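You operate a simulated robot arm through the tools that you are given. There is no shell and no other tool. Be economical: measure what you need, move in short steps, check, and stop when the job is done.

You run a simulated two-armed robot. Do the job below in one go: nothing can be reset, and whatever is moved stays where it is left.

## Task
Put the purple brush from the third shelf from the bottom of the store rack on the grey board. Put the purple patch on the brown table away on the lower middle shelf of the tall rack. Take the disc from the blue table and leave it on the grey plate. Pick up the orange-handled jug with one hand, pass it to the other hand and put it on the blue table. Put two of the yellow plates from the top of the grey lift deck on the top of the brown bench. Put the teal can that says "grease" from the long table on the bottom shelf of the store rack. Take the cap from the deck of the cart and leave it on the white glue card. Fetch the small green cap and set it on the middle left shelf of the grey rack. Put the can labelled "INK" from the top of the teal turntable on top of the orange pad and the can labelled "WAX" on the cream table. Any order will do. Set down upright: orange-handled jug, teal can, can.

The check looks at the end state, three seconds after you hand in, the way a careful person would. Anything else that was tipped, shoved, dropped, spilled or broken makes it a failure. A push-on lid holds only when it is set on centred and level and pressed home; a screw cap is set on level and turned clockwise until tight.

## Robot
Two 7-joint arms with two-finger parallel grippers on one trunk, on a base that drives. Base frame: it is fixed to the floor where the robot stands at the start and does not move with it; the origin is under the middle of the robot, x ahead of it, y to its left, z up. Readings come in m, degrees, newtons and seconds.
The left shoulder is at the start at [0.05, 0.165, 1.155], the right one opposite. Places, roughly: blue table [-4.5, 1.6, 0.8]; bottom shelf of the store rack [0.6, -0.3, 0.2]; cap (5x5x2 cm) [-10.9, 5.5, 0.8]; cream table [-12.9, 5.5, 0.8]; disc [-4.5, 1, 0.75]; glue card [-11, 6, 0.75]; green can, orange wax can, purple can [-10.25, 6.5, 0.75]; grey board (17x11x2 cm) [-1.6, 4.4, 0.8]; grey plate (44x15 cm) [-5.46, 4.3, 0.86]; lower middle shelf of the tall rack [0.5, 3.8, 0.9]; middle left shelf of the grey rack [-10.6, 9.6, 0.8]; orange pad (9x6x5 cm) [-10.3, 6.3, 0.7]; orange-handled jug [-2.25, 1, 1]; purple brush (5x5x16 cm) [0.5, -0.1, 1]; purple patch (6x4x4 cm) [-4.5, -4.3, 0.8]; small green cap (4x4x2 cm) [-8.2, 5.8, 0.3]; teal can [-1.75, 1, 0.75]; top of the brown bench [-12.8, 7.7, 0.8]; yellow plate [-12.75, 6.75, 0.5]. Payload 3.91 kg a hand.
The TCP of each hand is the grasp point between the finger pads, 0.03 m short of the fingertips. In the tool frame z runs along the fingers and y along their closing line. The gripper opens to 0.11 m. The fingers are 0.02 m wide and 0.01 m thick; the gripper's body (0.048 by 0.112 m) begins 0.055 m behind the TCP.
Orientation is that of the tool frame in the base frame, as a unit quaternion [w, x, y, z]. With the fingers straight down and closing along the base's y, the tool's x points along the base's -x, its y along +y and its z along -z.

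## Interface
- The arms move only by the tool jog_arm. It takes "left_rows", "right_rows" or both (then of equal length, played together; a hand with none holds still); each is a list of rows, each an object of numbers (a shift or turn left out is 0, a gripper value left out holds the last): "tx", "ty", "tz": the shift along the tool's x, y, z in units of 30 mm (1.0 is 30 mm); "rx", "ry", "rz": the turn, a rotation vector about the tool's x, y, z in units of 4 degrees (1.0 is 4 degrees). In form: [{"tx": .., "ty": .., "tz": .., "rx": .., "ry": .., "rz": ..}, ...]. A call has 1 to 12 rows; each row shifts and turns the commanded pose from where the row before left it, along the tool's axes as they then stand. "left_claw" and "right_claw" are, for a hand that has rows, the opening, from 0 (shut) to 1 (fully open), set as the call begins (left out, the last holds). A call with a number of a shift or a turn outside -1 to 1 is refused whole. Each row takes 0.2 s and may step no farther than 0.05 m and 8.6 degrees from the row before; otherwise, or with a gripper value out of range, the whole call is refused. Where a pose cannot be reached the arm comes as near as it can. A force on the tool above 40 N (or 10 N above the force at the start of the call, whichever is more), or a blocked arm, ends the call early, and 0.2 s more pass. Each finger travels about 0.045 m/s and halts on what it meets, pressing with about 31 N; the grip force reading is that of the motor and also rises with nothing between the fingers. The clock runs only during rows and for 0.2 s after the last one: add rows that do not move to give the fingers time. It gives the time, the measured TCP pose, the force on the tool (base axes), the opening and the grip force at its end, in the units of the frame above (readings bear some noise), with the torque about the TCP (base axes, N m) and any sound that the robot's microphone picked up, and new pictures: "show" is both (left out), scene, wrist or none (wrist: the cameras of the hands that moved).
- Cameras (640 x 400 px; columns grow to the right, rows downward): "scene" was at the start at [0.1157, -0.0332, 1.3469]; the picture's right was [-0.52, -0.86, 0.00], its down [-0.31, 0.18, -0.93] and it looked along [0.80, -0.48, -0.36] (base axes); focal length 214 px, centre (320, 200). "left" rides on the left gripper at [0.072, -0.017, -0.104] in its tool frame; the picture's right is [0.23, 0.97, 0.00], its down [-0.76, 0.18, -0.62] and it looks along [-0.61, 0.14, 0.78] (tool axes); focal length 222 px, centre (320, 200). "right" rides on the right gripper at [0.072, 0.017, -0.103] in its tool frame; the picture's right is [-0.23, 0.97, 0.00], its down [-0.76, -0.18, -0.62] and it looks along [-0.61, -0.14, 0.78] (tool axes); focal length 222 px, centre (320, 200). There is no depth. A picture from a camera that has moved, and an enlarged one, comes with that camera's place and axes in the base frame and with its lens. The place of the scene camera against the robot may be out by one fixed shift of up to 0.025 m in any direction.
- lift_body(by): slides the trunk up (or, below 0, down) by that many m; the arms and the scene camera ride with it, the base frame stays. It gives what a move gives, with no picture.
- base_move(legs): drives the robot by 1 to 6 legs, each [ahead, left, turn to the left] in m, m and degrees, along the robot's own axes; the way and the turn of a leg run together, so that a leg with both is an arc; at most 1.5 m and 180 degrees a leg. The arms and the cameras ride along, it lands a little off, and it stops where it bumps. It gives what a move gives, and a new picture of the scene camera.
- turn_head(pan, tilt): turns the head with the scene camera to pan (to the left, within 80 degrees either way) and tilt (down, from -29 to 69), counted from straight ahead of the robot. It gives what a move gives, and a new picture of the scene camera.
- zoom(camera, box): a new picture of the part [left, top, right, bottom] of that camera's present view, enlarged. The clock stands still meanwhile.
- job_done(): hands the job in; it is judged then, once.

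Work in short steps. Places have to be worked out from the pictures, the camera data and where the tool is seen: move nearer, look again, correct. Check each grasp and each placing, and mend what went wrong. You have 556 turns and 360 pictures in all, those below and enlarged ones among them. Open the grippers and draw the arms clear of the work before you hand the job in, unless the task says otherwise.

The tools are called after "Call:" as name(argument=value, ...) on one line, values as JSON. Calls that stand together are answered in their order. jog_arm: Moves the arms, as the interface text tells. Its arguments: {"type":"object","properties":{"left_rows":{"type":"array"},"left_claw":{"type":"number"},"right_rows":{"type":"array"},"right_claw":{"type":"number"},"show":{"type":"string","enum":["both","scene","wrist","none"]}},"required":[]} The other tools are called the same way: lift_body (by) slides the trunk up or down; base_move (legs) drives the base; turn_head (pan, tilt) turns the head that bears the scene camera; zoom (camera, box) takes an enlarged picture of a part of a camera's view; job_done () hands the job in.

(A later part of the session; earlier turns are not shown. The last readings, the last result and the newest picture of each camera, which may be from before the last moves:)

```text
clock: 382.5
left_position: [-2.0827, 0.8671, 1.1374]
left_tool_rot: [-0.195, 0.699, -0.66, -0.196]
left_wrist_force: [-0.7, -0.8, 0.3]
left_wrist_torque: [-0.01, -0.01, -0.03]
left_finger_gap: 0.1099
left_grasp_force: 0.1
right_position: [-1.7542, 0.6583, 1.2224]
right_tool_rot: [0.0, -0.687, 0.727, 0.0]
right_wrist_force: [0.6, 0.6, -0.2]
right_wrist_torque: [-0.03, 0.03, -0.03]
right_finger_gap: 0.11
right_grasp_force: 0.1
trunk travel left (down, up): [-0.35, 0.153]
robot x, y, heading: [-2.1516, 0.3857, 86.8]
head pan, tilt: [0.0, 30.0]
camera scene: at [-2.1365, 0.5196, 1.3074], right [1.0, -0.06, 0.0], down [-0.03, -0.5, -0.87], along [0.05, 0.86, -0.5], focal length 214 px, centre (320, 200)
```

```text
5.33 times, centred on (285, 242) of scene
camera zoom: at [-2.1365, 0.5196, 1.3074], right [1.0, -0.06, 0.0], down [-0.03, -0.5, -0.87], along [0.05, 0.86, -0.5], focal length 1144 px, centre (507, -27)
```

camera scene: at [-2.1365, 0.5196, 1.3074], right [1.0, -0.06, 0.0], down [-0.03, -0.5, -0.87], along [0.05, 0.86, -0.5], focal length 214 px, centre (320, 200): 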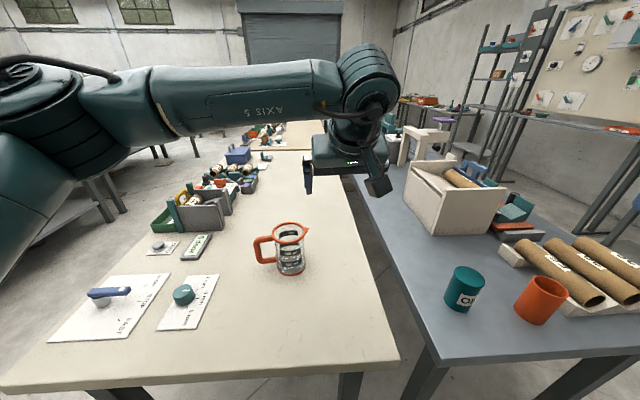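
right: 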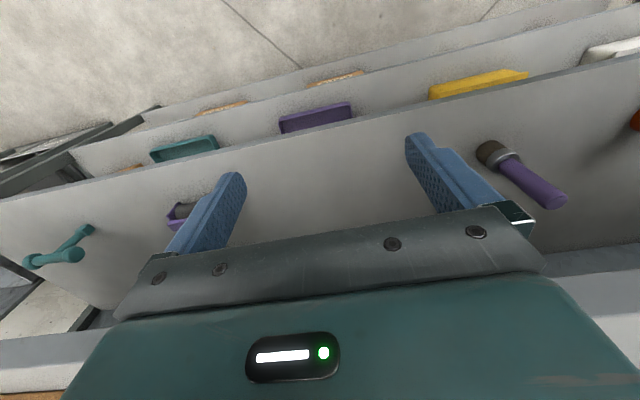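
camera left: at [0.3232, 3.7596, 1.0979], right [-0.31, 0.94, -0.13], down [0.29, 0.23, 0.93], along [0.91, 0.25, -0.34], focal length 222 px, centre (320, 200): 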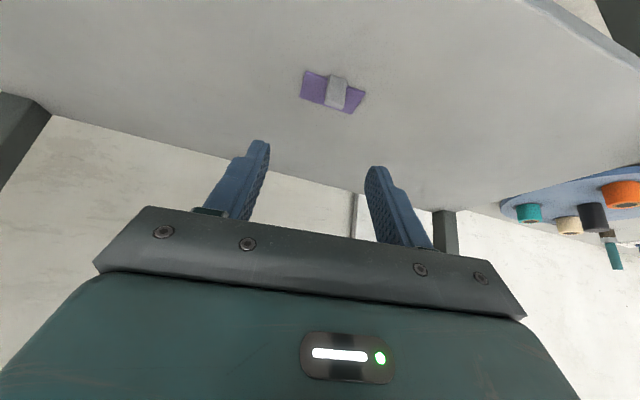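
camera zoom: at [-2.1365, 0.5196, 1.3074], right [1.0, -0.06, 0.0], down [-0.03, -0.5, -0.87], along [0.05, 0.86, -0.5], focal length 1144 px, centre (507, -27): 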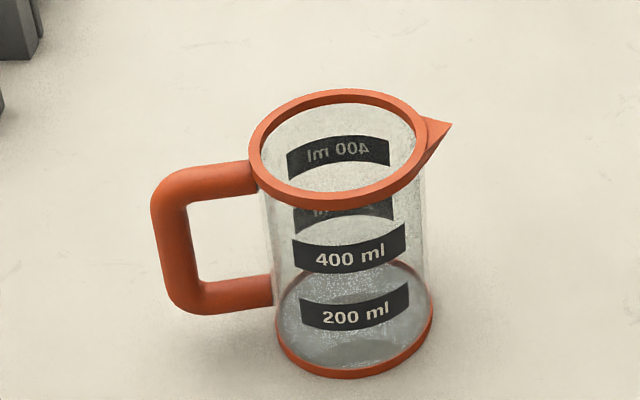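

The jug is about 9.2 cm in diameter, centred at about (-2.2, 0.97) with its rim at z≈0.93, and the handle points west. I'll take the body from above with the right hand (closing along y) and yaw the jug so the handle faces me. The left hand then takes the handle. First I'll shift the base and yaw the right hand.

Call:
base_move(legs=[[0, 0.15, 3.2]])

Call:
jog_arm(right_rows=[{"rz": 1}, {"rz": 1}, {"rz": 1}, {"rz": 1}, {"rz": 1}, {"rz": 1}, {"rz": 1}, {"rz": 1}, {"rz": 1}, {"rz": 1}, {"rz": 1}], show="none")

Call:
jog_arm(right_rows=[{"rz": 1}, {"rz": 1}, {"rz": 1}, {"rz": 1}, {"rz": 1}, {"rz": 1}, {"rz": 1}, {"rz": 1}, {"rz": 1}, {"rz": 1}, {"rz": 1}, {"rz": 0.5}], show="both")

```text
clock: 384.4
left_position: [-2.2613, 0.8745, 1.1381]
left_tool_rot: [-0.189, 0.718, -0.639, -0.203]
left_wrist_force: [-0.1, 0.7, 0.7]
left_wrist_torque: [-0.01, 0.0, 0.02]
left_finger_gap: 0.1099
left_grasp_force: 0.1
right_position: [-1.9233, 0.6858, 1.222]
right_tool_rot: [-0.002, 0.708, -0.706, 0.0]
right_wrist_force: [-0.6, -0.3, 0.5]
right_wrist_torque: [-0.03, 0.0, -0.03]
right_finger_gap: 0.1101
right_grasp_force: 0.0
trunk travel left (down, up): [-0.35, 0.153]
robot x, y, heading: [-2.3014, 0.3909, 90.3]
head pan, tilt: [0.0, 30.0]
camera scene: at [-2.2949, 0.5239, 1.3074], right [1.0, 0.0, 0.0], down [0.0, -0.5, -0.87], along [0.0, 0.87, -0.5], focal length 214 px, centre (320, 200)
```

scene: 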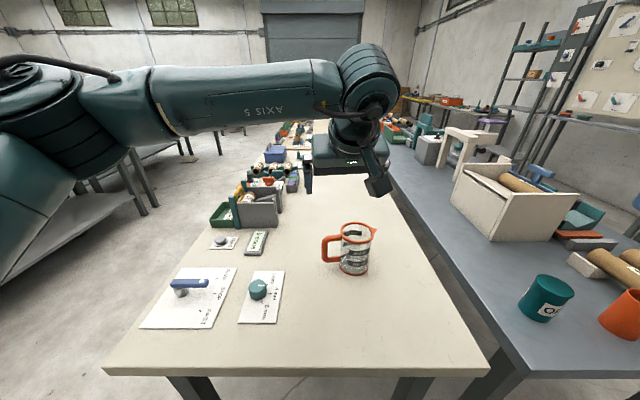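

```text
clock: 386.8
left_position: [-2.2617, 0.8737, 1.1363]
left_tool_rot: [-0.189, 0.717, -0.639, -0.202]
left_wrist_force: [0.0, -0.1, -0.2]
left_wrist_torque: [0.02, -0.01, 0.01]
left_finger_gap: 0.1102
left_grasp_force: 0.1
right_position: [-1.9232, 0.6869, 1.2229]
right_tool_rot: [0.001, -0.391, 0.92, 0.0]
right_wrist_force: [0.4, 0.2, 0.3]
right_wrist_torque: [-0.01, -0.01, -0.01]
right_finger_gap: 0.1099
right_grasp_force: 0.1
trunk travel left (down, up): [-0.35, 0.153]
robot x, y, heading: [-2.3036, 0.3894, 90.2]
head pan, tilt: [0.0, 30.0]
```

```text
clock: 389.4
left_position: [-2.2622, 0.8741, 1.1382]
left_tool_rot: [-0.188, 0.718, -0.639, -0.201]
left_wrist_force: [-0.6, 0.2, -0.1]
left_wrist_torque: [-0.01, 0.0, 0.02]
left_finger_gap: 0.11
left_grasp_force: 0.1
right_position: [-1.9235, 0.6866, 1.223]
right_tool_rot: [-0.001, 0.0, 1.0, 0.001]
right_wrist_force: [-0.1, 0.0, -0.1]
right_wrist_torque: [-0.02, -0.01, 0.01]
right_finger_gap: 0.1101
right_grasp_force: 0.0
trunk travel left (down, up): [-0.35, 0.153]
robot x, y, heading: [-2.2971, 0.3887, 90.1]
head pan, tilt: [0.0, 30.0]
camera scene: at [-2.2946, 0.5239, 1.3073], right [1.0, 0.0, 0.0], down [0.0, -0.5, -0.87], along [0.0, 0.87, -0.5], focal length 214 px, centre (320, 200)
camera right: at [-1.9953, 0.7022, 1.3268], right [0.23, 0.97, 0.0], down [0.76, -0.18, 0.62], along [0.61, -0.14, -0.78], focal length 222 px, centre (320, 200)
```

scene: 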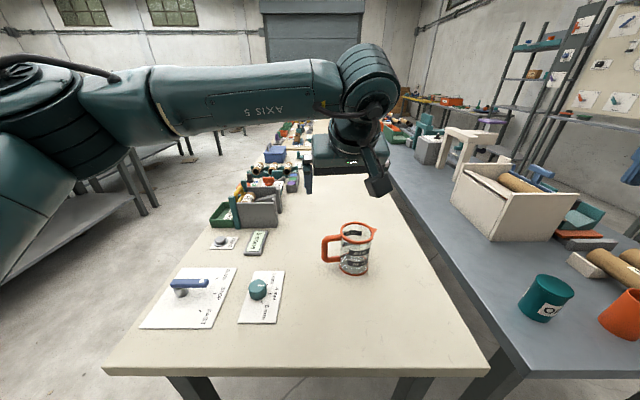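
right: 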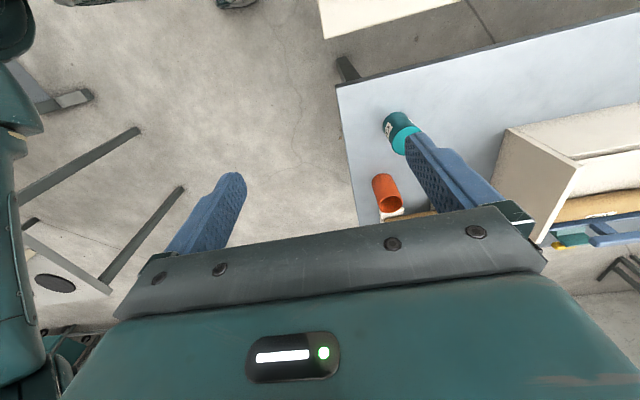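

I'll move the left hand aside to the left and bring the right hand above the jug at a safe height.

Call:
jog_arm(left_rows=[{"ty": 0.9, "tx": 0.2, "tz": -0.13}, {"ty": 0.9, "tx": 0.2, "tz": -0.13}, {"ty": 0.9, "tx": 0.2, "tz": -0.13}, {"ty": 0.9, "tx": 0.2, "tz": -0.13}, {"ty": 0.9, "tx": 0.2, "tz": -0.13}, {"ty": 0.9, "tx": 0.2, "tz": -0.13}, {"ty": 0.9, "tx": 0.2, "tz": -0.13}, {"ty": 0.9, "tx": 0.2, "tz": -0.13}, {}, {}], right_rows=[{}, {}, {}, {"ty": 1}, {"ty": 1}, {"ty": 1}, {"tx": 0.8, "ty": 1}, {"tx": 0.8, "ty": 1}, {"tx": 0.8, "ty": 1}, {"tx": 0.8, "ty": 0.8}], show="none")

Call:
jog_arm(right_rows=[{"tx": 1, "ty": 0.4}, {"tx": 1, "ty": 0.4}, {"tx": 1, "ty": 0.4}, {"tx": 1, "ty": 0.4}, {"tx": 1, "ty": 0.4}, {"tx": 0.9, "ty": 0.2}, {}], show="both")

```text
clock: 391.6
left_position: [-2.4702, 0.7946, 1.1343]
left_tool_rot: [-0.189, 0.718, -0.639, -0.201]
left_wrist_force: [0.1, 0.5, 0.0]
left_wrist_torque: [-0.01, 0.0, 0.02]
left_finger_gap: 0.1097
left_grasp_force: 0.0
right_position: [-2.0186, 0.8902, 1.2242]
right_tool_rot: [0.001, -0.001, 1.0, 0.0]
right_wrist_force: [-0.8, 0.3, 0.7]
right_wrist_torque: [0.0, -0.01, -0.02]
right_finger_gap: 0.1102
right_grasp_force: 0.0
trunk travel left (down, up): [-0.35, 0.153]
robot x, y, heading: [-2.3039, 0.3895, 90.0]
head pan, tilt: [0.0, 30.0]
```

```text
clock: 393.2
left_position: [-2.469, 0.7935, 1.1345]
left_tool_rot: [-0.19, 0.717, -0.639, -0.203]
left_wrist_force: [0.4, 0.4, 0.0]
left_wrist_torque: [-0.01, 0.0, -0.01]
left_finger_gap: 0.1097
left_grasp_force: 0.0
right_position: [-2.1085, 0.8785, 1.188]
right_tool_rot: [0.0, -0.001, 1.0, 0.002]
right_wrist_force: [-0.5, 0.7, -0.2]
right_wrist_torque: [0.0, 0.0, -0.01]
right_finger_gap: 0.1101
right_grasp_force: 0.0
right hand out of reach, approached as far as the arm can: row 2, 3, 4, 5, 6
trunk travel left (down, up): [-0.35, 0.153]
robot x, y, heading: [-2.2968, 0.3942, 90.1]
head pan, tilt: [0.0, 30.0]
camera scene: at [-2.2946, 0.5239, 1.3073], right [1.0, 0.0, 0.0], down [0.0, -0.5, -0.87], along [0.0, 0.87, -0.5], focal length 214 px, centre (320, 200)
camera right: at [-2.1811, 0.8947, 1.2914], right [0.23, 0.97, 0.0], down [0.76, -0.18, 0.62], along [0.61, -0.14, -0.78], focal length 222 px, centre (320, 200)
```

scene: 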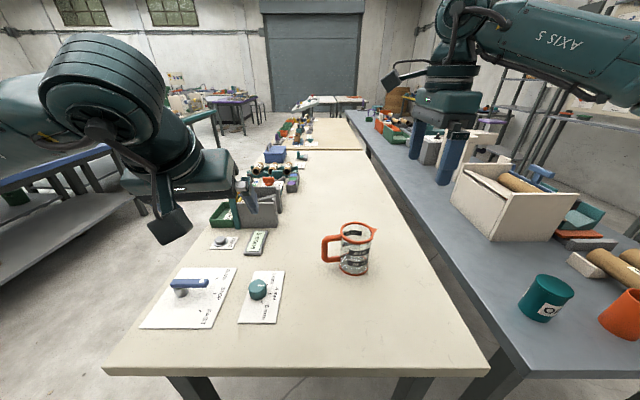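
right: 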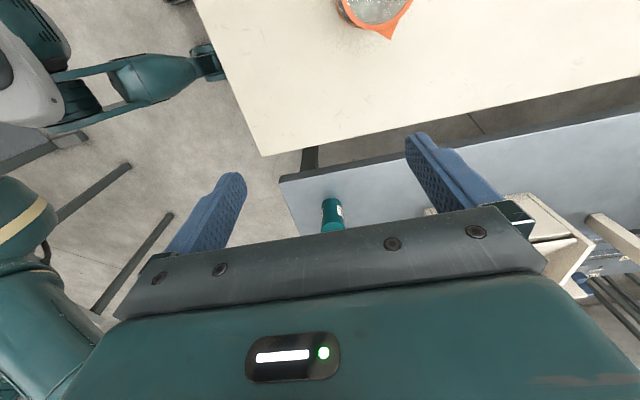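

It's out of reach that high up, so I'll lower the hand to z≈1.06, where the reach is better.

Call:
jog_arm(right_rows=[{"tz": 1}, {"tz": 1}, {"tz": 1}, {"tz": 1}, {}], show="none")

```text
clock: 394.4
left_position: [-2.4705, 0.7926, 1.135]
left_tool_rot: [-0.189, 0.718, -0.639, -0.203]
left_wrist_force: [0.0, 0.5, 0.5]
left_wrist_torque: [0.0, -0.01, 0.01]
left_finger_gap: 0.1101
left_grasp_force: 0.2
right_position: [-2.11, 0.8797, 1.0669]
right_tool_rot: [-0.001, -0.001, 1.0, 0.001]
right_wrist_force: [-0.8, 0.0, 0.2]
right_wrist_torque: [-0.02, 0.01, 0.02]
right_finger_gap: 0.1101
right_grasp_force: 0.1
trunk travel left (down, up): [-0.35, 0.153]
robot x, y, heading: [-2.3013, 0.3841, 90.1]
head pan, tilt: [0.0, 30.0]
```

Call:
jog_arm(right_rows=[{"tx": 0.73, "ty": 0.6}, {"tx": 0.73, "ty": 0.6}, {"tx": 0.73, "ty": 0.6}, {"tx": 0.73, "ty": 0.6}, {}], show="wrist")

```text
clock: 395.6
left_position: [-2.4704, 0.7942, 1.1354]
left_tool_rot: [-0.19, 0.717, -0.639, -0.203]
left_wrist_force: [-0.8, -0.7, 0.3]
left_wrist_torque: [-0.02, -0.02, -0.01]
left_finger_gap: 0.1101
left_grasp_force: 0.1
right_position: [-2.138, 0.8952, 1.0633]
right_tool_rot: [0.0, -0.001, 1.0, 0.001]
right_wrist_force: [-0.4, -1.3, 0.5]
right_wrist_torque: [-0.04, 0.03, -0.01]
right_finger_gap: 0.11
right_grasp_force: 0.1
right hand out of reach, approached as far as the arm can: row 2, 3, 4
trunk travel left (down, up): [-0.35, 0.153]
robot x, y, heading: [-2.3027, 0.3883, 89.7]
head pan, tilt: [0.0, 30.0]
camera right: at [-2.2104, 0.9107, 1.1665], right [0.23, 0.97, 0.0], down [0.76, -0.18, 0.62], along [0.61, -0.14, -0.78], focal length 222 px, centre (320, 200)
```

right: 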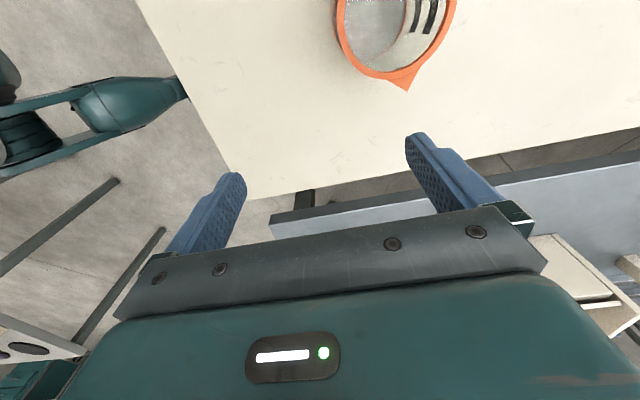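

The wrist is too high above the shoulder for that reach. I'll raise the trunk 0.12 and lower the hand relative to it.

Call:
lift_body(by=0.12)

Call:
jog_arm(right_rows=[{"tz": 1}, {"tz": 1}, {"tz": 1}, {"tz": 1}, {"tz": 1}, {"tz": 1}, {"tx": 0.8, "ty": 0.9}, {"tx": 0.8, "ty": 0.9}, {}], show="wrist")

```text
clock: 397.1
left_position: [-2.4713, 0.794, 1.2548]
left_tool_rot: [-0.189, 0.718, -0.639, -0.203]
left_wrist_force: [0.3, 0.4, -1.2]
left_wrist_torque: [0.0, 0.01, 0.0]
left_finger_gap: 0.1098
left_grasp_force: 0.0
right_position: [-2.1388, 0.8939, 1.1834]
right_tool_rot: [0.0, -0.002, 1.0, 0.001]
right_wrist_force: [-0.4, -0.8, -0.9]
right_wrist_torque: [0.0, -0.04, 0.0]
right_finger_gap: 0.1097
right_grasp_force: 0.0
trunk travel left (down, up): [-0.47, 0.033]
robot x, y, heading: [-2.2998, 0.3898, 89.8]
head pan, tilt: [0.0, 30.0]
```

```text
clock: 399.1
left_position: [-2.47, 0.793, 1.2546]
left_tool_rot: [-0.189, 0.718, -0.639, -0.203]
left_wrist_force: [-0.6, 0.2, 0.0]
left_wrist_torque: [0.03, -0.02, 0.03]
left_finger_gap: 0.1098
left_grasp_force: 0.0
right_position: [-2.1153, 0.8823, 1.0398]
right_tool_rot: [0.0, -0.001, 1.0, 0.002]
right_wrist_force: [-0.1, -0.1, 0.4]
right_wrist_torque: [0.03, 0.0, 0.01]
right_finger_gap: 0.11
right_grasp_force: 0.0
right hand out of reach, approached as far as the arm can: row 3, 4, 5, 6, 7, 8
trunk travel left (down, up): [-0.47, 0.033]
robot x, y, heading: [-2.3, 0.3894, 90.2]
head pan, tilt: [0.0, 30.0]
camera right: at [-2.188, 0.8997, 1.1438], right [0.22, 0.97, 0.0], down [0.76, -0.18, 0.62], along [0.61, -0.14, -0.78], focal length 222 px, centre (320, 200)
```

right: 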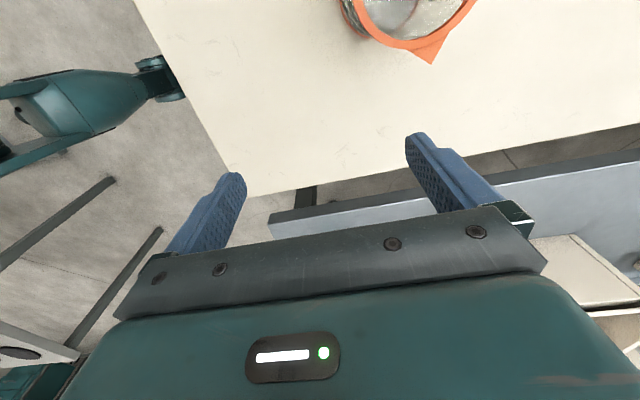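

Vertical reach is too short. New plan for the right hand: lean it about 35° toward NW so the fingers close along NE–SW, clear of the handle, with the hand staying to the right of the jug. I'll pull it east first, then yaw it back.

Call:
jog_arm(right_rows=[{"tx": -1, "ty": -0.5}, {"tx": -1, "ty": -0.5}, {"tx": -1, "ty": -0.5}, {"rz": -1}, {"rz": -1}, {"rz": -1}, {"rz": -1}, {"rz": -1}, {"rz": -1}, {"rz": -1}, {"rz": -1}, {"rz": -1}], show="none")

Call:
jog_arm(right_rows=[{"rz": -1}, {"rz": -1}, {"rz": -1}, {"rz": -1}, {"rz": -1}, {"rz": -1}, {"rz": -1}, {"rz": -1}, {"rz": -1}, {"rz": -1}, {"rz": -1}, {"rz": -1}], show="none")

Call:
jog_arm(right_rows=[{"rz": -1}, {"rz": -1}, {"rz": -1}, {"rz": -1}, {"rz": -1}, {"rz": -1}, {"rz": -1}, {"rz": -1}, {"rz": -1}, {"rz": -1}, {"rz": -1}, {"rz": -1}], show="none")

```text
clock: 401.7
left_position: [-2.4703, 0.7941, 1.2538]
left_tool_rot: [-0.189, 0.718, -0.639, -0.202]
left_wrist_force: [0.2, -0.6, 1.0]
left_wrist_torque: [-0.02, 0.0, -0.01]
left_finger_gap: 0.11
left_grasp_force: 0.0
right_position: [-2.0265, 0.8361, 1.0391]
right_tool_rot: [0.001, -0.311, 0.95, 0.002]
right_wrist_force: [-0.1, -0.4, 0.0]
right_wrist_torque: [0.02, 0.01, 0.01]
right_finger_gap: 0.1101
right_grasp_force: 0.2
trunk travel left (down, up): [-0.47, 0.033]
robot x, y, heading: [-2.304, 0.3912, 90.1]
head pan, tilt: [0.0, 30.0]
```

```text
clock: 404.3
left_position: [-2.4716, 0.793, 1.2552]
left_tool_rot: [-0.189, 0.718, -0.639, -0.203]
left_wrist_force: [-0.3, -0.1, -0.1]
left_wrist_torque: [0.01, 0.02, 0.02]
left_finger_gap: 0.1101
left_grasp_force: 0.1
right_position: [-2.0254, 0.8376, 1.0406]
right_tool_rot: [0.0, -0.671, 0.742, 0.0]
right_wrist_force: [0.3, 0.6, -0.2]
right_wrist_torque: [0.0, 0.02, 0.0]
right_finger_gap: 0.1101
right_grasp_force: 0.1
trunk travel left (down, up): [-0.47, 0.033]
robot x, y, heading: [-2.301, 0.3903, 90.1]
head pan, tilt: [0.0, 30.0]
```

```text
clock: 406.9
left_position: [-2.4706, 0.7931, 1.2545]
left_tool_rot: [-0.189, 0.718, -0.638, -0.203]
left_wrist_force: [-0.7, 0.2, 1.0]
left_wrist_torque: [-0.02, 0.0, 0.03]
left_finger_gap: 0.1104
left_grasp_force: 0.1
right_position: [-2.0371, 0.829, 1.0389]
right_tool_rot: [-0.003, 0.913, -0.407, 0.0]
right_wrist_force: [-0.5, 0.3, -0.3]
right_wrist_torque: [-0.02, 0.0, 0.04]
right_finger_gap: 0.11
right_grasp_force: 0.0
right hand out of reach, approached as far as the arm can: row 12
trunk travel left (down, up): [-0.47, 0.033]
robot x, y, heading: [-2.3016, 0.3917, 89.9]
head pan, tilt: [0.0, 30.0]
```

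Call:
jog_arm(right_rows=[{"ry": -1}, {"ry": -1}, {"ry": -1}, {"ry": -1}, {"ry": -1}, {"ry": -1}, {"ry": -1}, {"ry": -1}, {"ry": -1}], show="none")

Call:
base_move(legs=[[0.03, -0.1, 0]])

Call:
jog_arm(right_rows=[{}], show="wrist")

```text
clock: 408.9
left_position: [-2.472, 0.7935, 1.2542]
left_tool_rot: [-0.19, 0.717, -0.639, -0.203]
left_wrist_force: [1.1, -0.8, 0.5]
left_wrist_torque: [-0.02, 0.01, 0.0]
left_finger_gap: 0.1101
left_grasp_force: 0.1
right_position: [-2.0388, 0.8263, 1.0376]
right_tool_rot: [-0.127, 0.869, -0.385, -0.284]
right_wrist_force: [-0.5, -0.2, -0.2]
right_wrist_torque: [-0.03, 0.02, -0.01]
right_finger_gap: 0.11
right_grasp_force: 0.0
right hand out of reach, approached as far as the arm can: row 6
trunk travel left (down, up): [-0.47, 0.033]
robot x, y, heading: [-2.3015, 0.3901, 90.2]
head pan, tilt: [0.0, 30.0]
```

```text
clock: 410.5
left_position: [-2.3717, 0.8236, 1.2549]
left_tool_rot: [-0.189, 0.718, -0.64, -0.201]
left_wrist_force: [-0.1, -0.6, 0.9]
left_wrist_torque: [-0.01, 0.02, 0.0]
left_finger_gap: 0.11
left_grasp_force: 0.0
right_position: [-1.9406, 0.8555, 1.037]
right_tool_rot: [-0.128, 0.868, -0.387, -0.283]
right_wrist_force: [0.0, -0.2, 0.4]
right_wrist_torque: [0.04, 0.0, 0.05]
right_finger_gap: 0.11
right_grasp_force: 0.1
trunk travel left (down, up): [-0.47, 0.033]
robot x, y, heading: [-2.2041, 0.4219, 90.1]
head pan, tilt: [0.0, 30.0]
camera scene: at [-2.1961, 0.5543, 1.4273], right [1.0, 0.0, 0.0], down [0.0, -0.5, -0.87], along [0.0, 0.87, -0.5], focal length 214 px, centre (320, 200)
```

scene: 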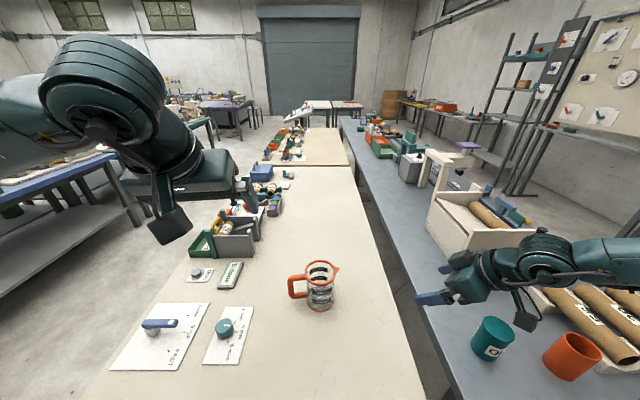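

```text
clock: 410.9
left_position: [-2.3721, 0.8239, 1.2554]
left_tool_rot: [-0.19, 0.717, -0.639, -0.202]
left_wrist_force: [-0.3, -0.5, -0.3]
left_wrist_torque: [0.02, 0.02, 0.01]
left_finger_gap: 0.11
left_grasp_force: 0.0
right_position: [-1.941, 0.8544, 1.0375]
right_tool_rot: [-0.128, 0.869, -0.386, -0.283]
right_wrist_force: [0.4, 0.0, 0.1]
right_wrist_torque: [0.01, -0.03, -0.02]
right_finger_gap: 0.1102
right_grasp_force: 0.0
trunk travel left (down, up): [-0.47, 0.033]
robot x, y, heading: [-2.2018, 0.4178, 90.2]
head pan, tilt: [0.0, 30.0]
camera right: at [-1.8743, 0.7552, 1.0783], right [-0.85, -0.51, 0.13], down [-0.04, 0.3, 0.95], along [-0.53, 0.8, -0.27], focal length 222 px, centre (320, 200)
```

right: 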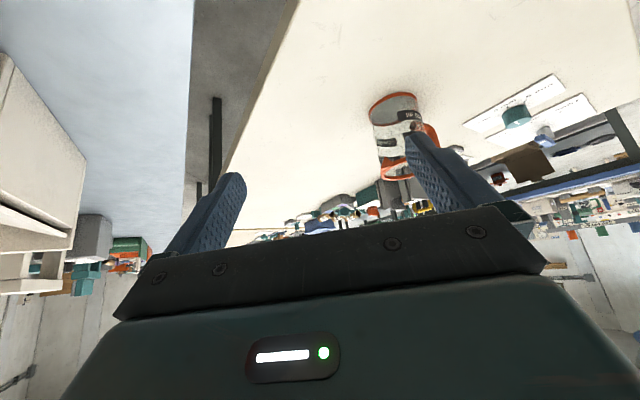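

I'll raise the hand a little, lower the trunk for better reach, then move over the jug.

Call:
jog_arm(right_rows=[{"tx": -0.591, "tz": -0.808}, {"tx": -0.591, "tz": -0.808}, {"tx": -0.591, "tz": -0.808}], show="none")

Call:
lift_body(by=-0.11)

```text
clock: 411.7
left_position: [-2.3724, 0.8235, 1.2543]
left_tool_rot: [-0.19, 0.717, -0.64, -0.202]
left_wrist_force: [0.2, 0.4, -0.2]
left_wrist_torque: [-0.02, 0.06, -0.03]
left_finger_gap: 0.11
left_grasp_force: 0.0
right_position: [-1.9376, 0.8521, 1.1194]
right_tool_rot: [-0.128, 0.868, -0.386, -0.286]
right_wrist_force: [-0.1, -0.9, 0.1]
right_wrist_torque: [-0.01, -0.03, 0.0]
right_finger_gap: 0.1099
right_grasp_force: 0.0
right hand out of reach, approached as far as the arm can: row 1, 3
trunk travel left (down, up): [-0.47, 0.033]
robot x, y, heading: [-2.2053, 0.4137, 89.8]
head pan, tilt: [0.0, 30.0]
```

```text
clock: 413.1
left_position: [-2.3715, 0.8233, 1.1455]
left_tool_rot: [-0.189, 0.718, -0.639, -0.203]
left_wrist_force: [-0.6, -0.8, 0.0]
left_wrist_torque: [-0.01, -0.02, 0.01]
left_finger_gap: 0.1099
left_grasp_force: 0.0
right_position: [-1.9358, 0.852, 1.0079]
right_tool_rot: [-0.129, 0.867, -0.386, -0.287]
right_wrist_force: [0.5, -0.5, 0.3]
right_wrist_torque: [0.02, 0.0, 0.03]
right_finger_gap: 0.11
right_grasp_force: 0.1
trunk travel left (down, up): [-0.36, 0.143]
robot x, y, heading: [-2.2002, 0.4179, 90.0]
head pan, tilt: [0.0, 30.0]
```

Call:
jog_arm(right_rows=[{"tx": -0.844, "ty": 0.424, "tz": 0.616}, {"tx": -0.844, "ty": 0.424, "tz": 0.616}, {"tx": -0.844, "ty": 0.424, "tz": 0.616}, {"tx": -0.844, "ty": 0.424, "tz": 0.616}, {"tx": -0.844, "ty": 0.424, "tz": 0.616}, {"tx": -0.844, "ty": 0.424, "tz": 0.616}, {"tx": -0.844, "ty": 0.424, "tz": 0.616}, {}], show="both")

```text
clock: 414.9
left_position: [-2.3721, 0.8238, 1.1452]
left_tool_rot: [-0.189, 0.717, -0.64, -0.202]
left_wrist_force: [0.0, -0.4, 0.2]
left_wrist_torque: [0.01, 0.01, -0.02]
left_finger_gap: 0.1099
left_grasp_force: 0.0
right_position: [-2.1136, 0.9275, 0.9714]
right_tool_rot: [-0.129, 0.867, -0.387, -0.286]
right_wrist_force: [-0.1, -0.5, 0.3]
right_wrist_torque: [0.02, 0.01, -0.01]
right_finger_gap: 0.11
right_grasp_force: 0.2
right hand out of reach, approached as far as the arm can: row 1, 2, 3, 4
trunk travel left (down, up): [-0.36, 0.143]
robot x, y, heading: [-2.2017, 0.4206, 89.8]
head pan, tilt: [0.0, 30.0]
camera scene: at [-2.1964, 0.5538, 1.3174], right [1.0, 0.0, 0.0], down [0.0, -0.5, -0.87], along [0.0, 0.87, -0.5], focal length 214 px, centre (320, 200)
camera right: at [-2.0456, 0.8278, 1.0119], right [-0.85, -0.52, 0.13], down [-0.03, 0.3, 0.95], along [-0.53, 0.8, -0.27], focal length 222 px, centre (320, 200)
```

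scene: 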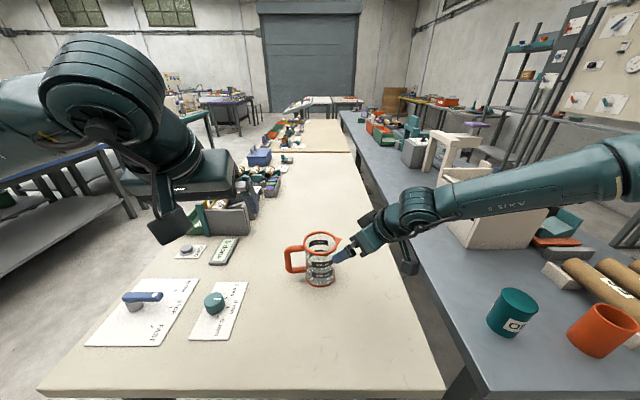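
right: 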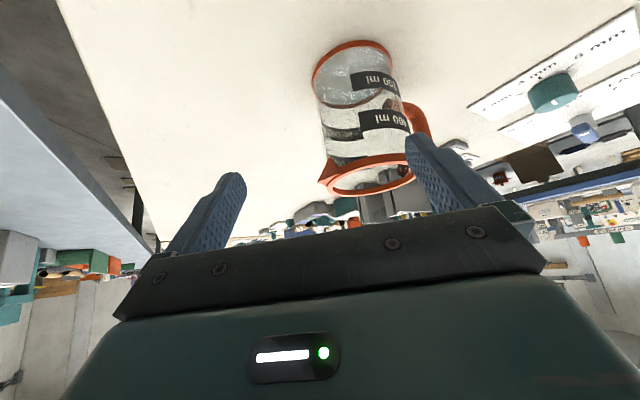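

From this wrist view the jug centre is at (-2.212, 0.975), with the rim at z≈0.927. I'll rise slightly and move over it.

Call:
jog_arm(right_rows=[{"tx": -0.394, "tz": -0.54}, {"tx": -0.68, "ty": 0.342, "tz": 0.495}, {"tx": -0.68, "ty": 0.342, "tz": 0.495}, {"tx": -0.68, "ty": 0.342, "tz": 0.495}, {"tx": -0.68, "ty": 0.342, "tz": 0.495}, {}], show="both")

```text
clock: 416.3
left_position: [-2.372, 0.8234, 1.1455]
left_tool_rot: [-0.19, 0.717, -0.64, -0.203]
left_wrist_force: [-0.5, -1.1, 0.3]
left_wrist_torque: [0.03, -0.01, -0.03]
left_finger_gap: 0.1102
left_grasp_force: 0.0
right_position: [-2.1495, 0.9439, 1.0071]
right_tool_rot: [-0.129, 0.867, -0.387, -0.287]
right_wrist_force: [-0.4, -0.3, -0.4]
right_wrist_torque: [0.04, -0.02, -0.01]
right_finger_gap: 0.1102
right_grasp_force: 0.1
right hand out of reach, approached as far as the arm can: row 3, 4, 5
trunk travel left (down, up): [-0.36, 0.143]
robot x, y, heading: [-2.2074, 0.4208, 90.0]
head pan, tilt: [0.0, 30.0]
camera scene: at [-2.1965, 0.5542, 1.3173], right [1.0, 0.0, 0.0], down [0.0, -0.5, -0.87], along [0.0, 0.87, -0.5], focal length 214 px, centre (320, 200)
camera right: at [-2.0817, 0.843, 1.0483], right [-0.85, -0.52, 0.13], down [-0.03, 0.3, 0.95], along [-0.53, 0.8, -0.27], focal length 222 px, centre (320, 200)
```

scene: 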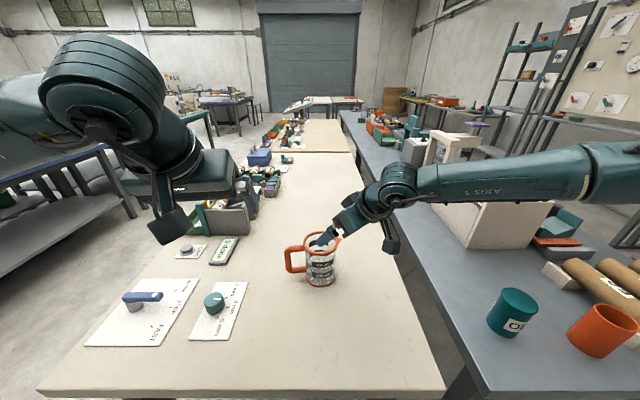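
right: 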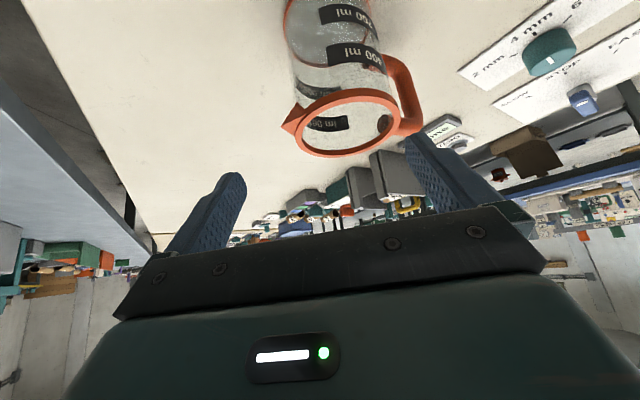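

The arm is at a limit, so I'll use the base for the remaining offset.

Call:
base_move(legs=[[0.02, 0.061, 0]])

Call:
jog_arm(right_rows=[{"tx": 0.2, "tz": 0.27}, {}], show="wrist")

```text
clock: 417.5
left_position: [-2.4335, 0.8436, 1.1448]
left_tool_rot: [-0.19, 0.717, -0.64, -0.201]
left_wrist_force: [-0.1, -0.3, 0.4]
left_wrist_torque: [-0.04, -0.01, 0.01]
left_finger_gap: 0.11
left_grasp_force: 0.0
right_position: [-2.21, 0.9631, 1.0083]
right_tool_rot: [-0.127, 0.868, -0.385, -0.286]
right_wrist_force: [0.5, -0.2, 0.3]
right_wrist_torque: [-0.02, 0.0, 0.01]
right_finger_gap: 0.1099
right_grasp_force: 0.0
trunk travel left (down, up): [-0.36, 0.143]
robot x, y, heading: [-2.2627, 0.4376, 90.2]
head pan, tilt: [0.0, 30.0]
camera scene: at [-2.2573, 0.5741, 1.3173], right [1.0, 0.0, 0.0], down [0.0, -0.5, -0.87], along [0.0, 0.87, -0.5], focal length 214 px, centre (320, 200)
```

scene: 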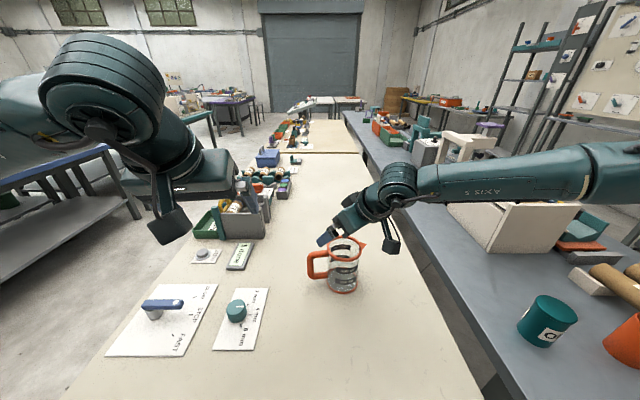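

```text
clock: 418.1
left_position: [-2.4329, 0.8435, 1.1448]
left_tool_rot: [-0.19, 0.717, -0.64, -0.203]
left_wrist_force: [0.3, 1.1, 1.0]
left_wrist_torque: [-0.01, 0.01, 0.04]
left_finger_gap: 0.11
left_grasp_force: 0.0
right_position: [-2.2078, 0.962, 0.9984]
right_tool_rot: [-0.128, 0.868, -0.386, -0.287]
right_wrist_force: [0.4, 0.2, -0.3]
right_wrist_torque: [-0.01, -0.01, -0.02]
right_finger_gap: 0.1103
right_grasp_force: 0.1
trunk travel left (down, up): [-0.36, 0.143]
robot x, y, heading: [-2.2658, 0.4417, 90.3]
head pan, tilt: [0.0, 30.0]
camera right: at [-2.1397, 0.8614, 1.0389], right [-0.85, -0.52, 0.13], down [-0.03, 0.3, 0.95], along [-0.53, 0.8, -0.27], focal length 222 px, centre (320, 200)
```

right: 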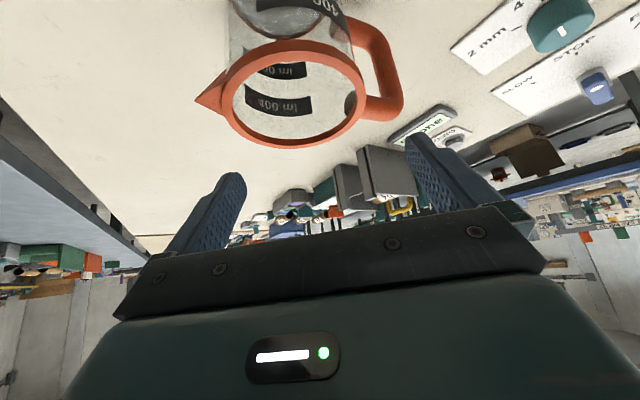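

The rim centre is at (-2.200, 0.967). I'll shift 9 mm along the closing line and descend to z≈0.91.

Call:
jog_arm(right_rows=[{"ty": -0.31}, {"tx": 0.433, "tz": 0.592}, {"tx": 0.3, "tz": 0.4}, {}], show="wrist")

```text
clock: 419.1
left_position: [-2.4313, 0.8451, 1.1455]
left_tool_rot: [-0.19, 0.717, -0.64, -0.202]
left_wrist_force: [0.1, -0.5, -1.4]
left_wrist_torque: [-0.03, -0.01, 0.0]
left_finger_gap: 0.11
left_grasp_force: 0.1
right_position: [-2.1923, 0.9622, 0.9648]
right_tool_rot: [-0.128, 0.867, -0.386, -0.287]
right_wrist_force: [0.0, 0.1, -0.8]
right_wrist_torque: [0.0, -0.02, 0.04]
right_finger_gap: 0.11
right_grasp_force: 0.1
right hand out of reach, approached as far as the arm can: row 2, 3
trunk travel left (down, up): [-0.36, 0.143]
robot x, y, heading: [-2.2632, 0.4408, 90.1]
head pan, tilt: [0.0, 30.0]
camera right: at [-2.1248, 0.8621, 1.0044], right [-0.85, -0.52, 0.13], down [-0.03, 0.3, 0.95], along [-0.53, 0.8, -0.27], focal length 222 px, centre (320, 200)
```

right: 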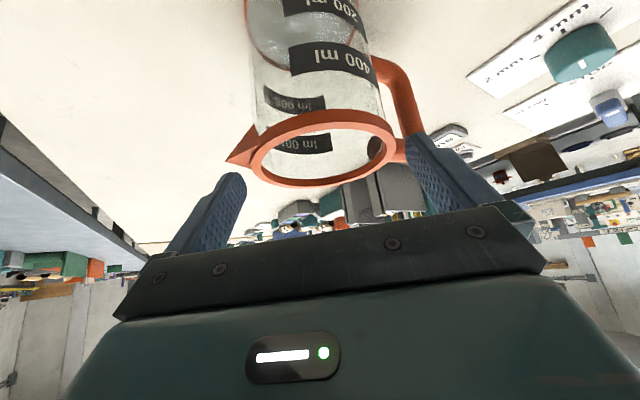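

The arm is at its downward limit, so I'll lower with the trunk instead, which keeps the arm posture.

Call:
lift_body(by=-0.05)

Call:
jog_arm(right_rows=[{}], show="both")

```text
clock: 420.0
left_position: [-2.4325, 0.844, 1.0943]
left_tool_rot: [-0.19, 0.717, -0.64, -0.203]
left_wrist_force: [0.0, 0.7, 0.6]
left_wrist_torque: [-0.02, 0.03, 0.0]
left_finger_gap: 0.1104
left_grasp_force: 0.1
right_position: [-2.1922, 0.9632, 0.9149]
right_tool_rot: [-0.129, 0.868, -0.386, -0.286]
right_wrist_force: [-0.2, -0.2, 0.9]
right_wrist_torque: [-0.02, 0.01, 0.0]
right_finger_gap: 0.1102
right_grasp_force: 0.1
trunk travel left (down, up): [-0.31, 0.193]
robot x, y, heading: [-2.2659, 0.438, 90.1]
head pan, tilt: [0.0, 30.0]
```

```text
clock: 420.4
left_position: [-2.4317, 0.8439, 1.094]
left_tool_rot: [-0.19, 0.717, -0.64, -0.202]
left_wrist_force: [-0.3, 0.3, 0.0]
left_wrist_torque: [-0.01, -0.01, -0.01]
left_finger_gap: 0.1098
left_grasp_force: 0.1
right_position: [-2.1931, 0.9625, 0.9149]
right_tool_rot: [-0.128, 0.867, -0.386, -0.287]
right_wrist_force: [-0.4, 0.4, -0.1]
right_wrist_torque: [0.04, -0.06, -0.02]
right_finger_gap: 0.11
right_grasp_force: 0.0
trunk travel left (down, up): [-0.31, 0.193]
robot x, y, heading: [-2.2598, 0.4372, 90.4]
head pan, tilt: [0.0, 30.0]
camera scene: at [-2.2568, 0.5739, 1.2674], right [1.0, 0.0, 0.0], down [0.0, -0.5, -0.87], along [0.0, 0.87, -0.5], focal length 214 px, centre (320, 200)
camera right: at [-2.1248, 0.8621, 0.9545], right [-0.85, -0.52, 0.13], down [-0.03, 0.3, 0.95], along [-0.53, 0.8, -0.27], focal length 222 px, centre (320, 200)
```

scene: 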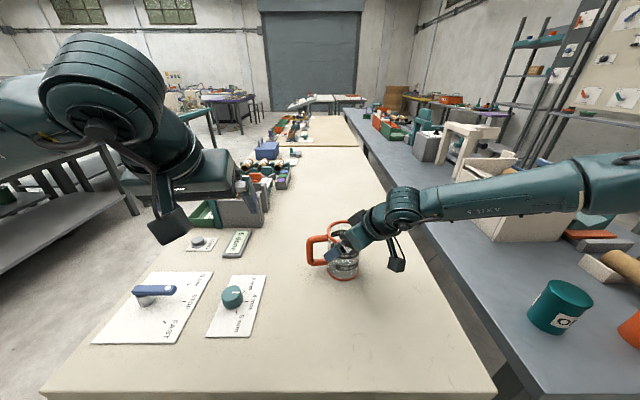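
right: 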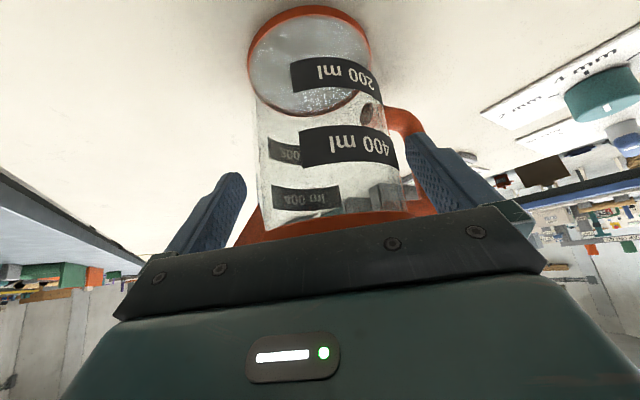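

Both fingers straddle the body with no contact force. I'll close.

Call:
jog_arm(right_rows=[{}, {}, {}, {}, {}], right_claw=0, show="wrist")

```text
clock: 421.6
left_position: [-2.4335, 0.8438, 1.095]
left_tool_rot: [-0.19, 0.717, -0.64, -0.202]
left_wrist_force: [0.3, 0.4, -0.7]
left_wrist_torque: [0.06, 0.02, -0.01]
left_finger_gap: 0.1099
left_grasp_force: 0.0
right_position: [-2.1917, 0.9628, 0.9147]
right_tool_rot: [-0.128, 0.868, -0.385, -0.287]
right_wrist_force: [0.6, -0.1, 0.3]
right_wrist_torque: [0.05, -0.04, -0.03]
right_finger_gap: 0.0795
right_grasp_force: 31.0
trunk travel left (down, up): [-0.31, 0.193]
robot x, y, heading: [-2.2606, 0.4429, 90.2]
head pan, tilt: [0.0, 30.0]
camera right: at [-2.1248, 0.8621, 0.9546], right [-0.85, -0.52, 0.13], down [-0.03, 0.3, 0.95], along [-0.53, 0.8, -0.27], focal length 222 px, centre (320, 200)
```

right: 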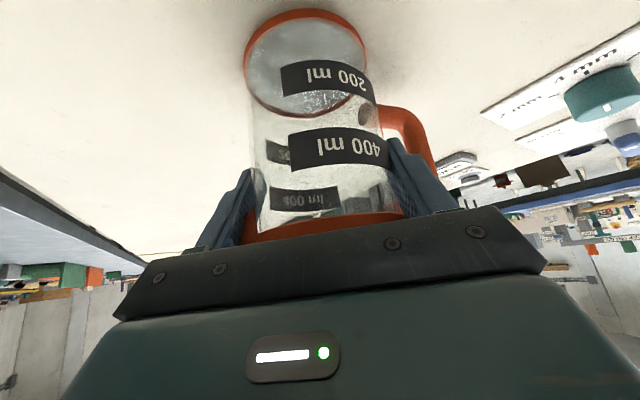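

The body is gripped with a gap of 8 cm. I'll lift with the trunk and check that the jug stays level.

Call:
lift_body(by=0.12)

Call:
jog_arm(right_rows=[{}], show="both")

```text
clock: 423.1
left_position: [-2.432, 0.8445, 1.2159]
left_tool_rot: [-0.189, 0.717, -0.639, -0.202]
left_wrist_force: [-0.3, 0.5, 0.2]
left_wrist_torque: [-0.02, 0.02, -0.01]
left_finger_gap: 0.11
left_grasp_force: 0.0
right_position: [-2.1928, 0.9634, 1.0339]
right_tool_rot: [-0.128, 0.868, -0.386, -0.287]
right_wrist_force: [0.7, -0.4, -1.5]
right_wrist_torque: [0.0, -0.03, 0.03]
right_finger_gap: 0.0794
right_grasp_force: 31.2
trunk travel left (down, up): [-0.43, 0.073]
robot x, y, heading: [-2.265, 0.4408, 90.2]
head pan, tilt: [0.0, 30.0]
```

```text
clock: 423.5
left_position: [-2.4327, 0.8431, 1.2134]
left_tool_rot: [-0.19, 0.717, -0.64, -0.202]
left_wrist_force: [0.4, -0.5, -0.7]
left_wrist_torque: [-0.02, 0.01, 0.01]
left_finger_gap: 0.1101
left_grasp_force: 0.0
right_position: [-2.1916, 0.9631, 1.0358]
right_tool_rot: [-0.127, 0.868, -0.386, -0.287]
right_wrist_force: [0.0, 1.0, -1.6]
right_wrist_torque: [0.0, -0.02, 0.01]
right_finger_gap: 0.0798
right_grasp_force: 31.3
trunk travel left (down, up): [-0.43, 0.073]
robot x, y, heading: [-2.2611, 0.4414, 90.0]
head pan, tilt: [0.0, 30.0]
camera scene: at [-2.2568, 0.574, 1.3873], right [1.0, 0.0, 0.0], down [0.0, -0.5, -0.87], along [0.0, 0.87, -0.5], focal length 214 px, centre (320, 200)
camera right: at [-2.1248, 0.8622, 1.0744], right [-0.85, -0.52, 0.13], down [-0.03, 0.3, 0.95], along [-0.53, 0.8, -0.27], focal length 222 px, centre (320, 200)
```

scene: 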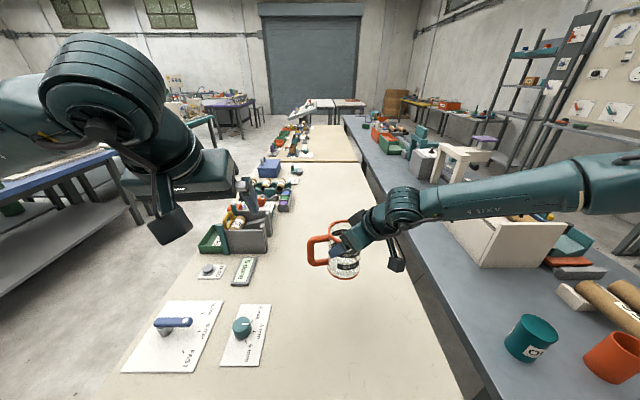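
right: 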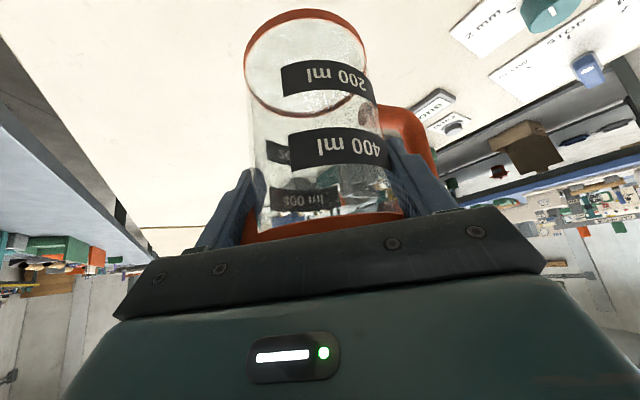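

The jug is level and light. Now I'll pitch the left hand further forward, to about 68°, to take the vertical handle bar.

Call:
jog_arm(left_rows=[{"ry": -1}, {"ry": -1}, {"ry": -1}, {"ry": -1}, {"ry": -1}, {"ry": -1}, {"ry": -1}, {"ry": -1}, {"ry": -1}, {}], left_claw=0.5, show="none")

```text
clock: 425.7
left_position: [-2.4261, 0.8587, 1.2218]
left_tool_rot: [-0.377, 0.62, -0.55, -0.414]
left_wrist_force: [-0.8, -0.3, -0.5]
left_wrist_torque: [0.04, 0.0, -0.04]
left_finger_gap: 0.0551
left_grasp_force: 0.0
left hand out of reach, approached as far as the arm can: row 8, 9
right_position: [-2.1935, 0.9627, 1.0352]
right_tool_rot: [-0.129, 0.867, -0.386, -0.287]
right_wrist_force: [-0.2, -0.2, -2.6]
right_wrist_torque: [-0.01, 0.0, -0.01]
right_finger_gap: 0.0796
right_grasp_force: 30.7
trunk travel left (down, up): [-0.43, 0.073]
robot x, y, heading: [-2.2625, 0.4403, 90.3]
head pan, tilt: [0.0, 30.0]
```

Call:
jog_arm(left_rows=[{"tx": 0.97, "ty": -0.783, "tz": 0.18}, {"tx": 0.97, "ty": -0.783, "tz": 0.18}, {"tx": 0.97, "ty": -0.783, "tz": 0.18}, {"tx": 0.97, "ty": -0.783, "tz": 0.18}, {"tx": 0.97, "ty": -0.783, "tz": 0.18}, {"tx": 0.97, "ty": -0.783, "tz": 0.18}, {}], show="both")

```text
clock: 427.3
left_position: [-2.2812, 0.8378, 1.0486]
left_tool_rot: [-0.378, 0.62, -0.549, -0.415]
left_wrist_force: [-0.8, 0.0, 0.2]
left_wrist_torque: [0.01, 0.01, -0.03]
left_finger_gap: 0.0551
left_grasp_force: 0.1
right_position: [-2.1926, 0.9615, 1.0343]
right_tool_rot: [-0.128, 0.868, -0.385, -0.287]
right_wrist_force: [0.3, 0.1, -0.8]
right_wrist_torque: [-0.03, -0.06, 0.03]
right_finger_gap: 0.0796
right_grasp_force: 30.8
trunk travel left (down, up): [-0.43, 0.073]
robot x, y, heading: [-2.2623, 0.4373, 90.1]
head pan, tilt: [0.0, 30.0]
camera scene: at [-2.2573, 0.574, 1.3873], right [1.0, 0.0, 0.0], down [0.0, -0.5, -0.87], along [0.0, 0.87, -0.5], focal length 214 px, centre (320, 200)
camera left: at [-2.2499, 0.7159, 1.0215], right [-0.96, -0.19, -0.22], down [-0.16, -0.31, 0.94], along [-0.25, 0.93, 0.27], focal length 222 px, centre (320, 200)
```

scene: 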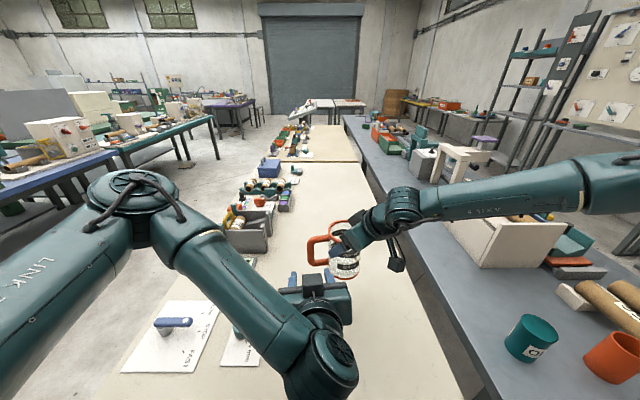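
left: 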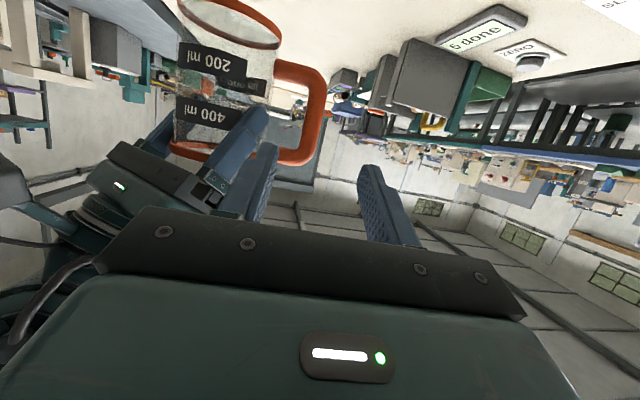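

The camera puts the handle bar at (-2.287, 0.96, 1.0), as predicted. I'll narrow the opening and advance along the tool most of the way.

Call:
jog_arm(left_rows=[{"tz": 0.9, "ty": -0.05}, {"tz": 0.9, "ty": -0.05}, {"tz": 0.7, "ty": -0.05}, {}], left_claw=0.42, show="both")

```text
clock: 428.3
left_position: [-2.2814, 0.9109, 1.0206]
left_tool_rot: [-0.378, 0.619, -0.549, -0.414]
left_wrist_force: [-0.6, -0.4, 0.8]
left_wrist_torque: [-0.05, -0.02, 0.02]
left_finger_gap: 0.0464
left_grasp_force: 0.0
right_position: [-2.1923, 0.963, 1.0342]
right_tool_rot: [-0.129, 0.868, -0.386, -0.287]
right_wrist_force: [0.4, 0.1, -1.1]
right_wrist_torque: [-0.01, -0.03, 0.03]
right_finger_gap: 0.0796
right_grasp_force: 31.2
trunk travel left (down, up): [-0.43, 0.073]
robot x, y, heading: [-2.2628, 0.4364, 90.0]
head pan, tilt: [0.0, 30.0]
camera scene: at [-2.2568, 0.5739, 1.3874], right [1.0, 0.0, 0.0], down [0.0, -0.5, -0.87], along [0.0, 0.87, -0.5], focal length 214 px, centre (320, 200)
camera left: at [-2.2511, 0.7883, 0.9923], right [-0.96, -0.19, -0.22], down [-0.16, -0.31, 0.94], along [-0.25, 0.93, 0.27], focal length 222 px, centre (320, 200)
```

scene: 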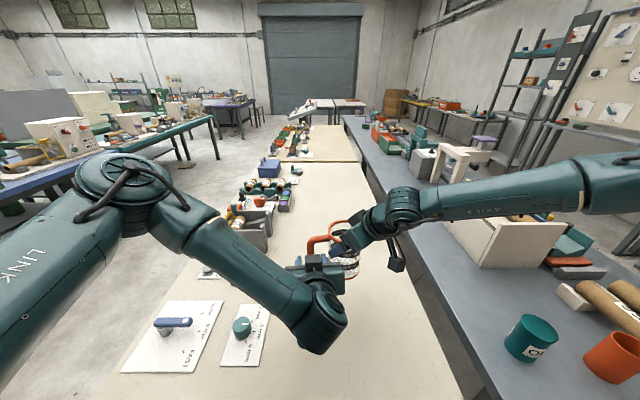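
left: 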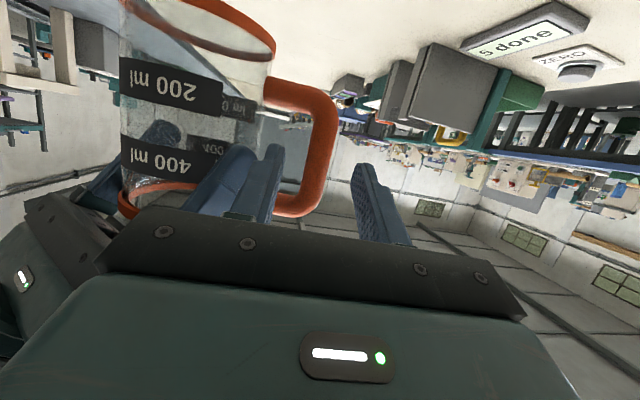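

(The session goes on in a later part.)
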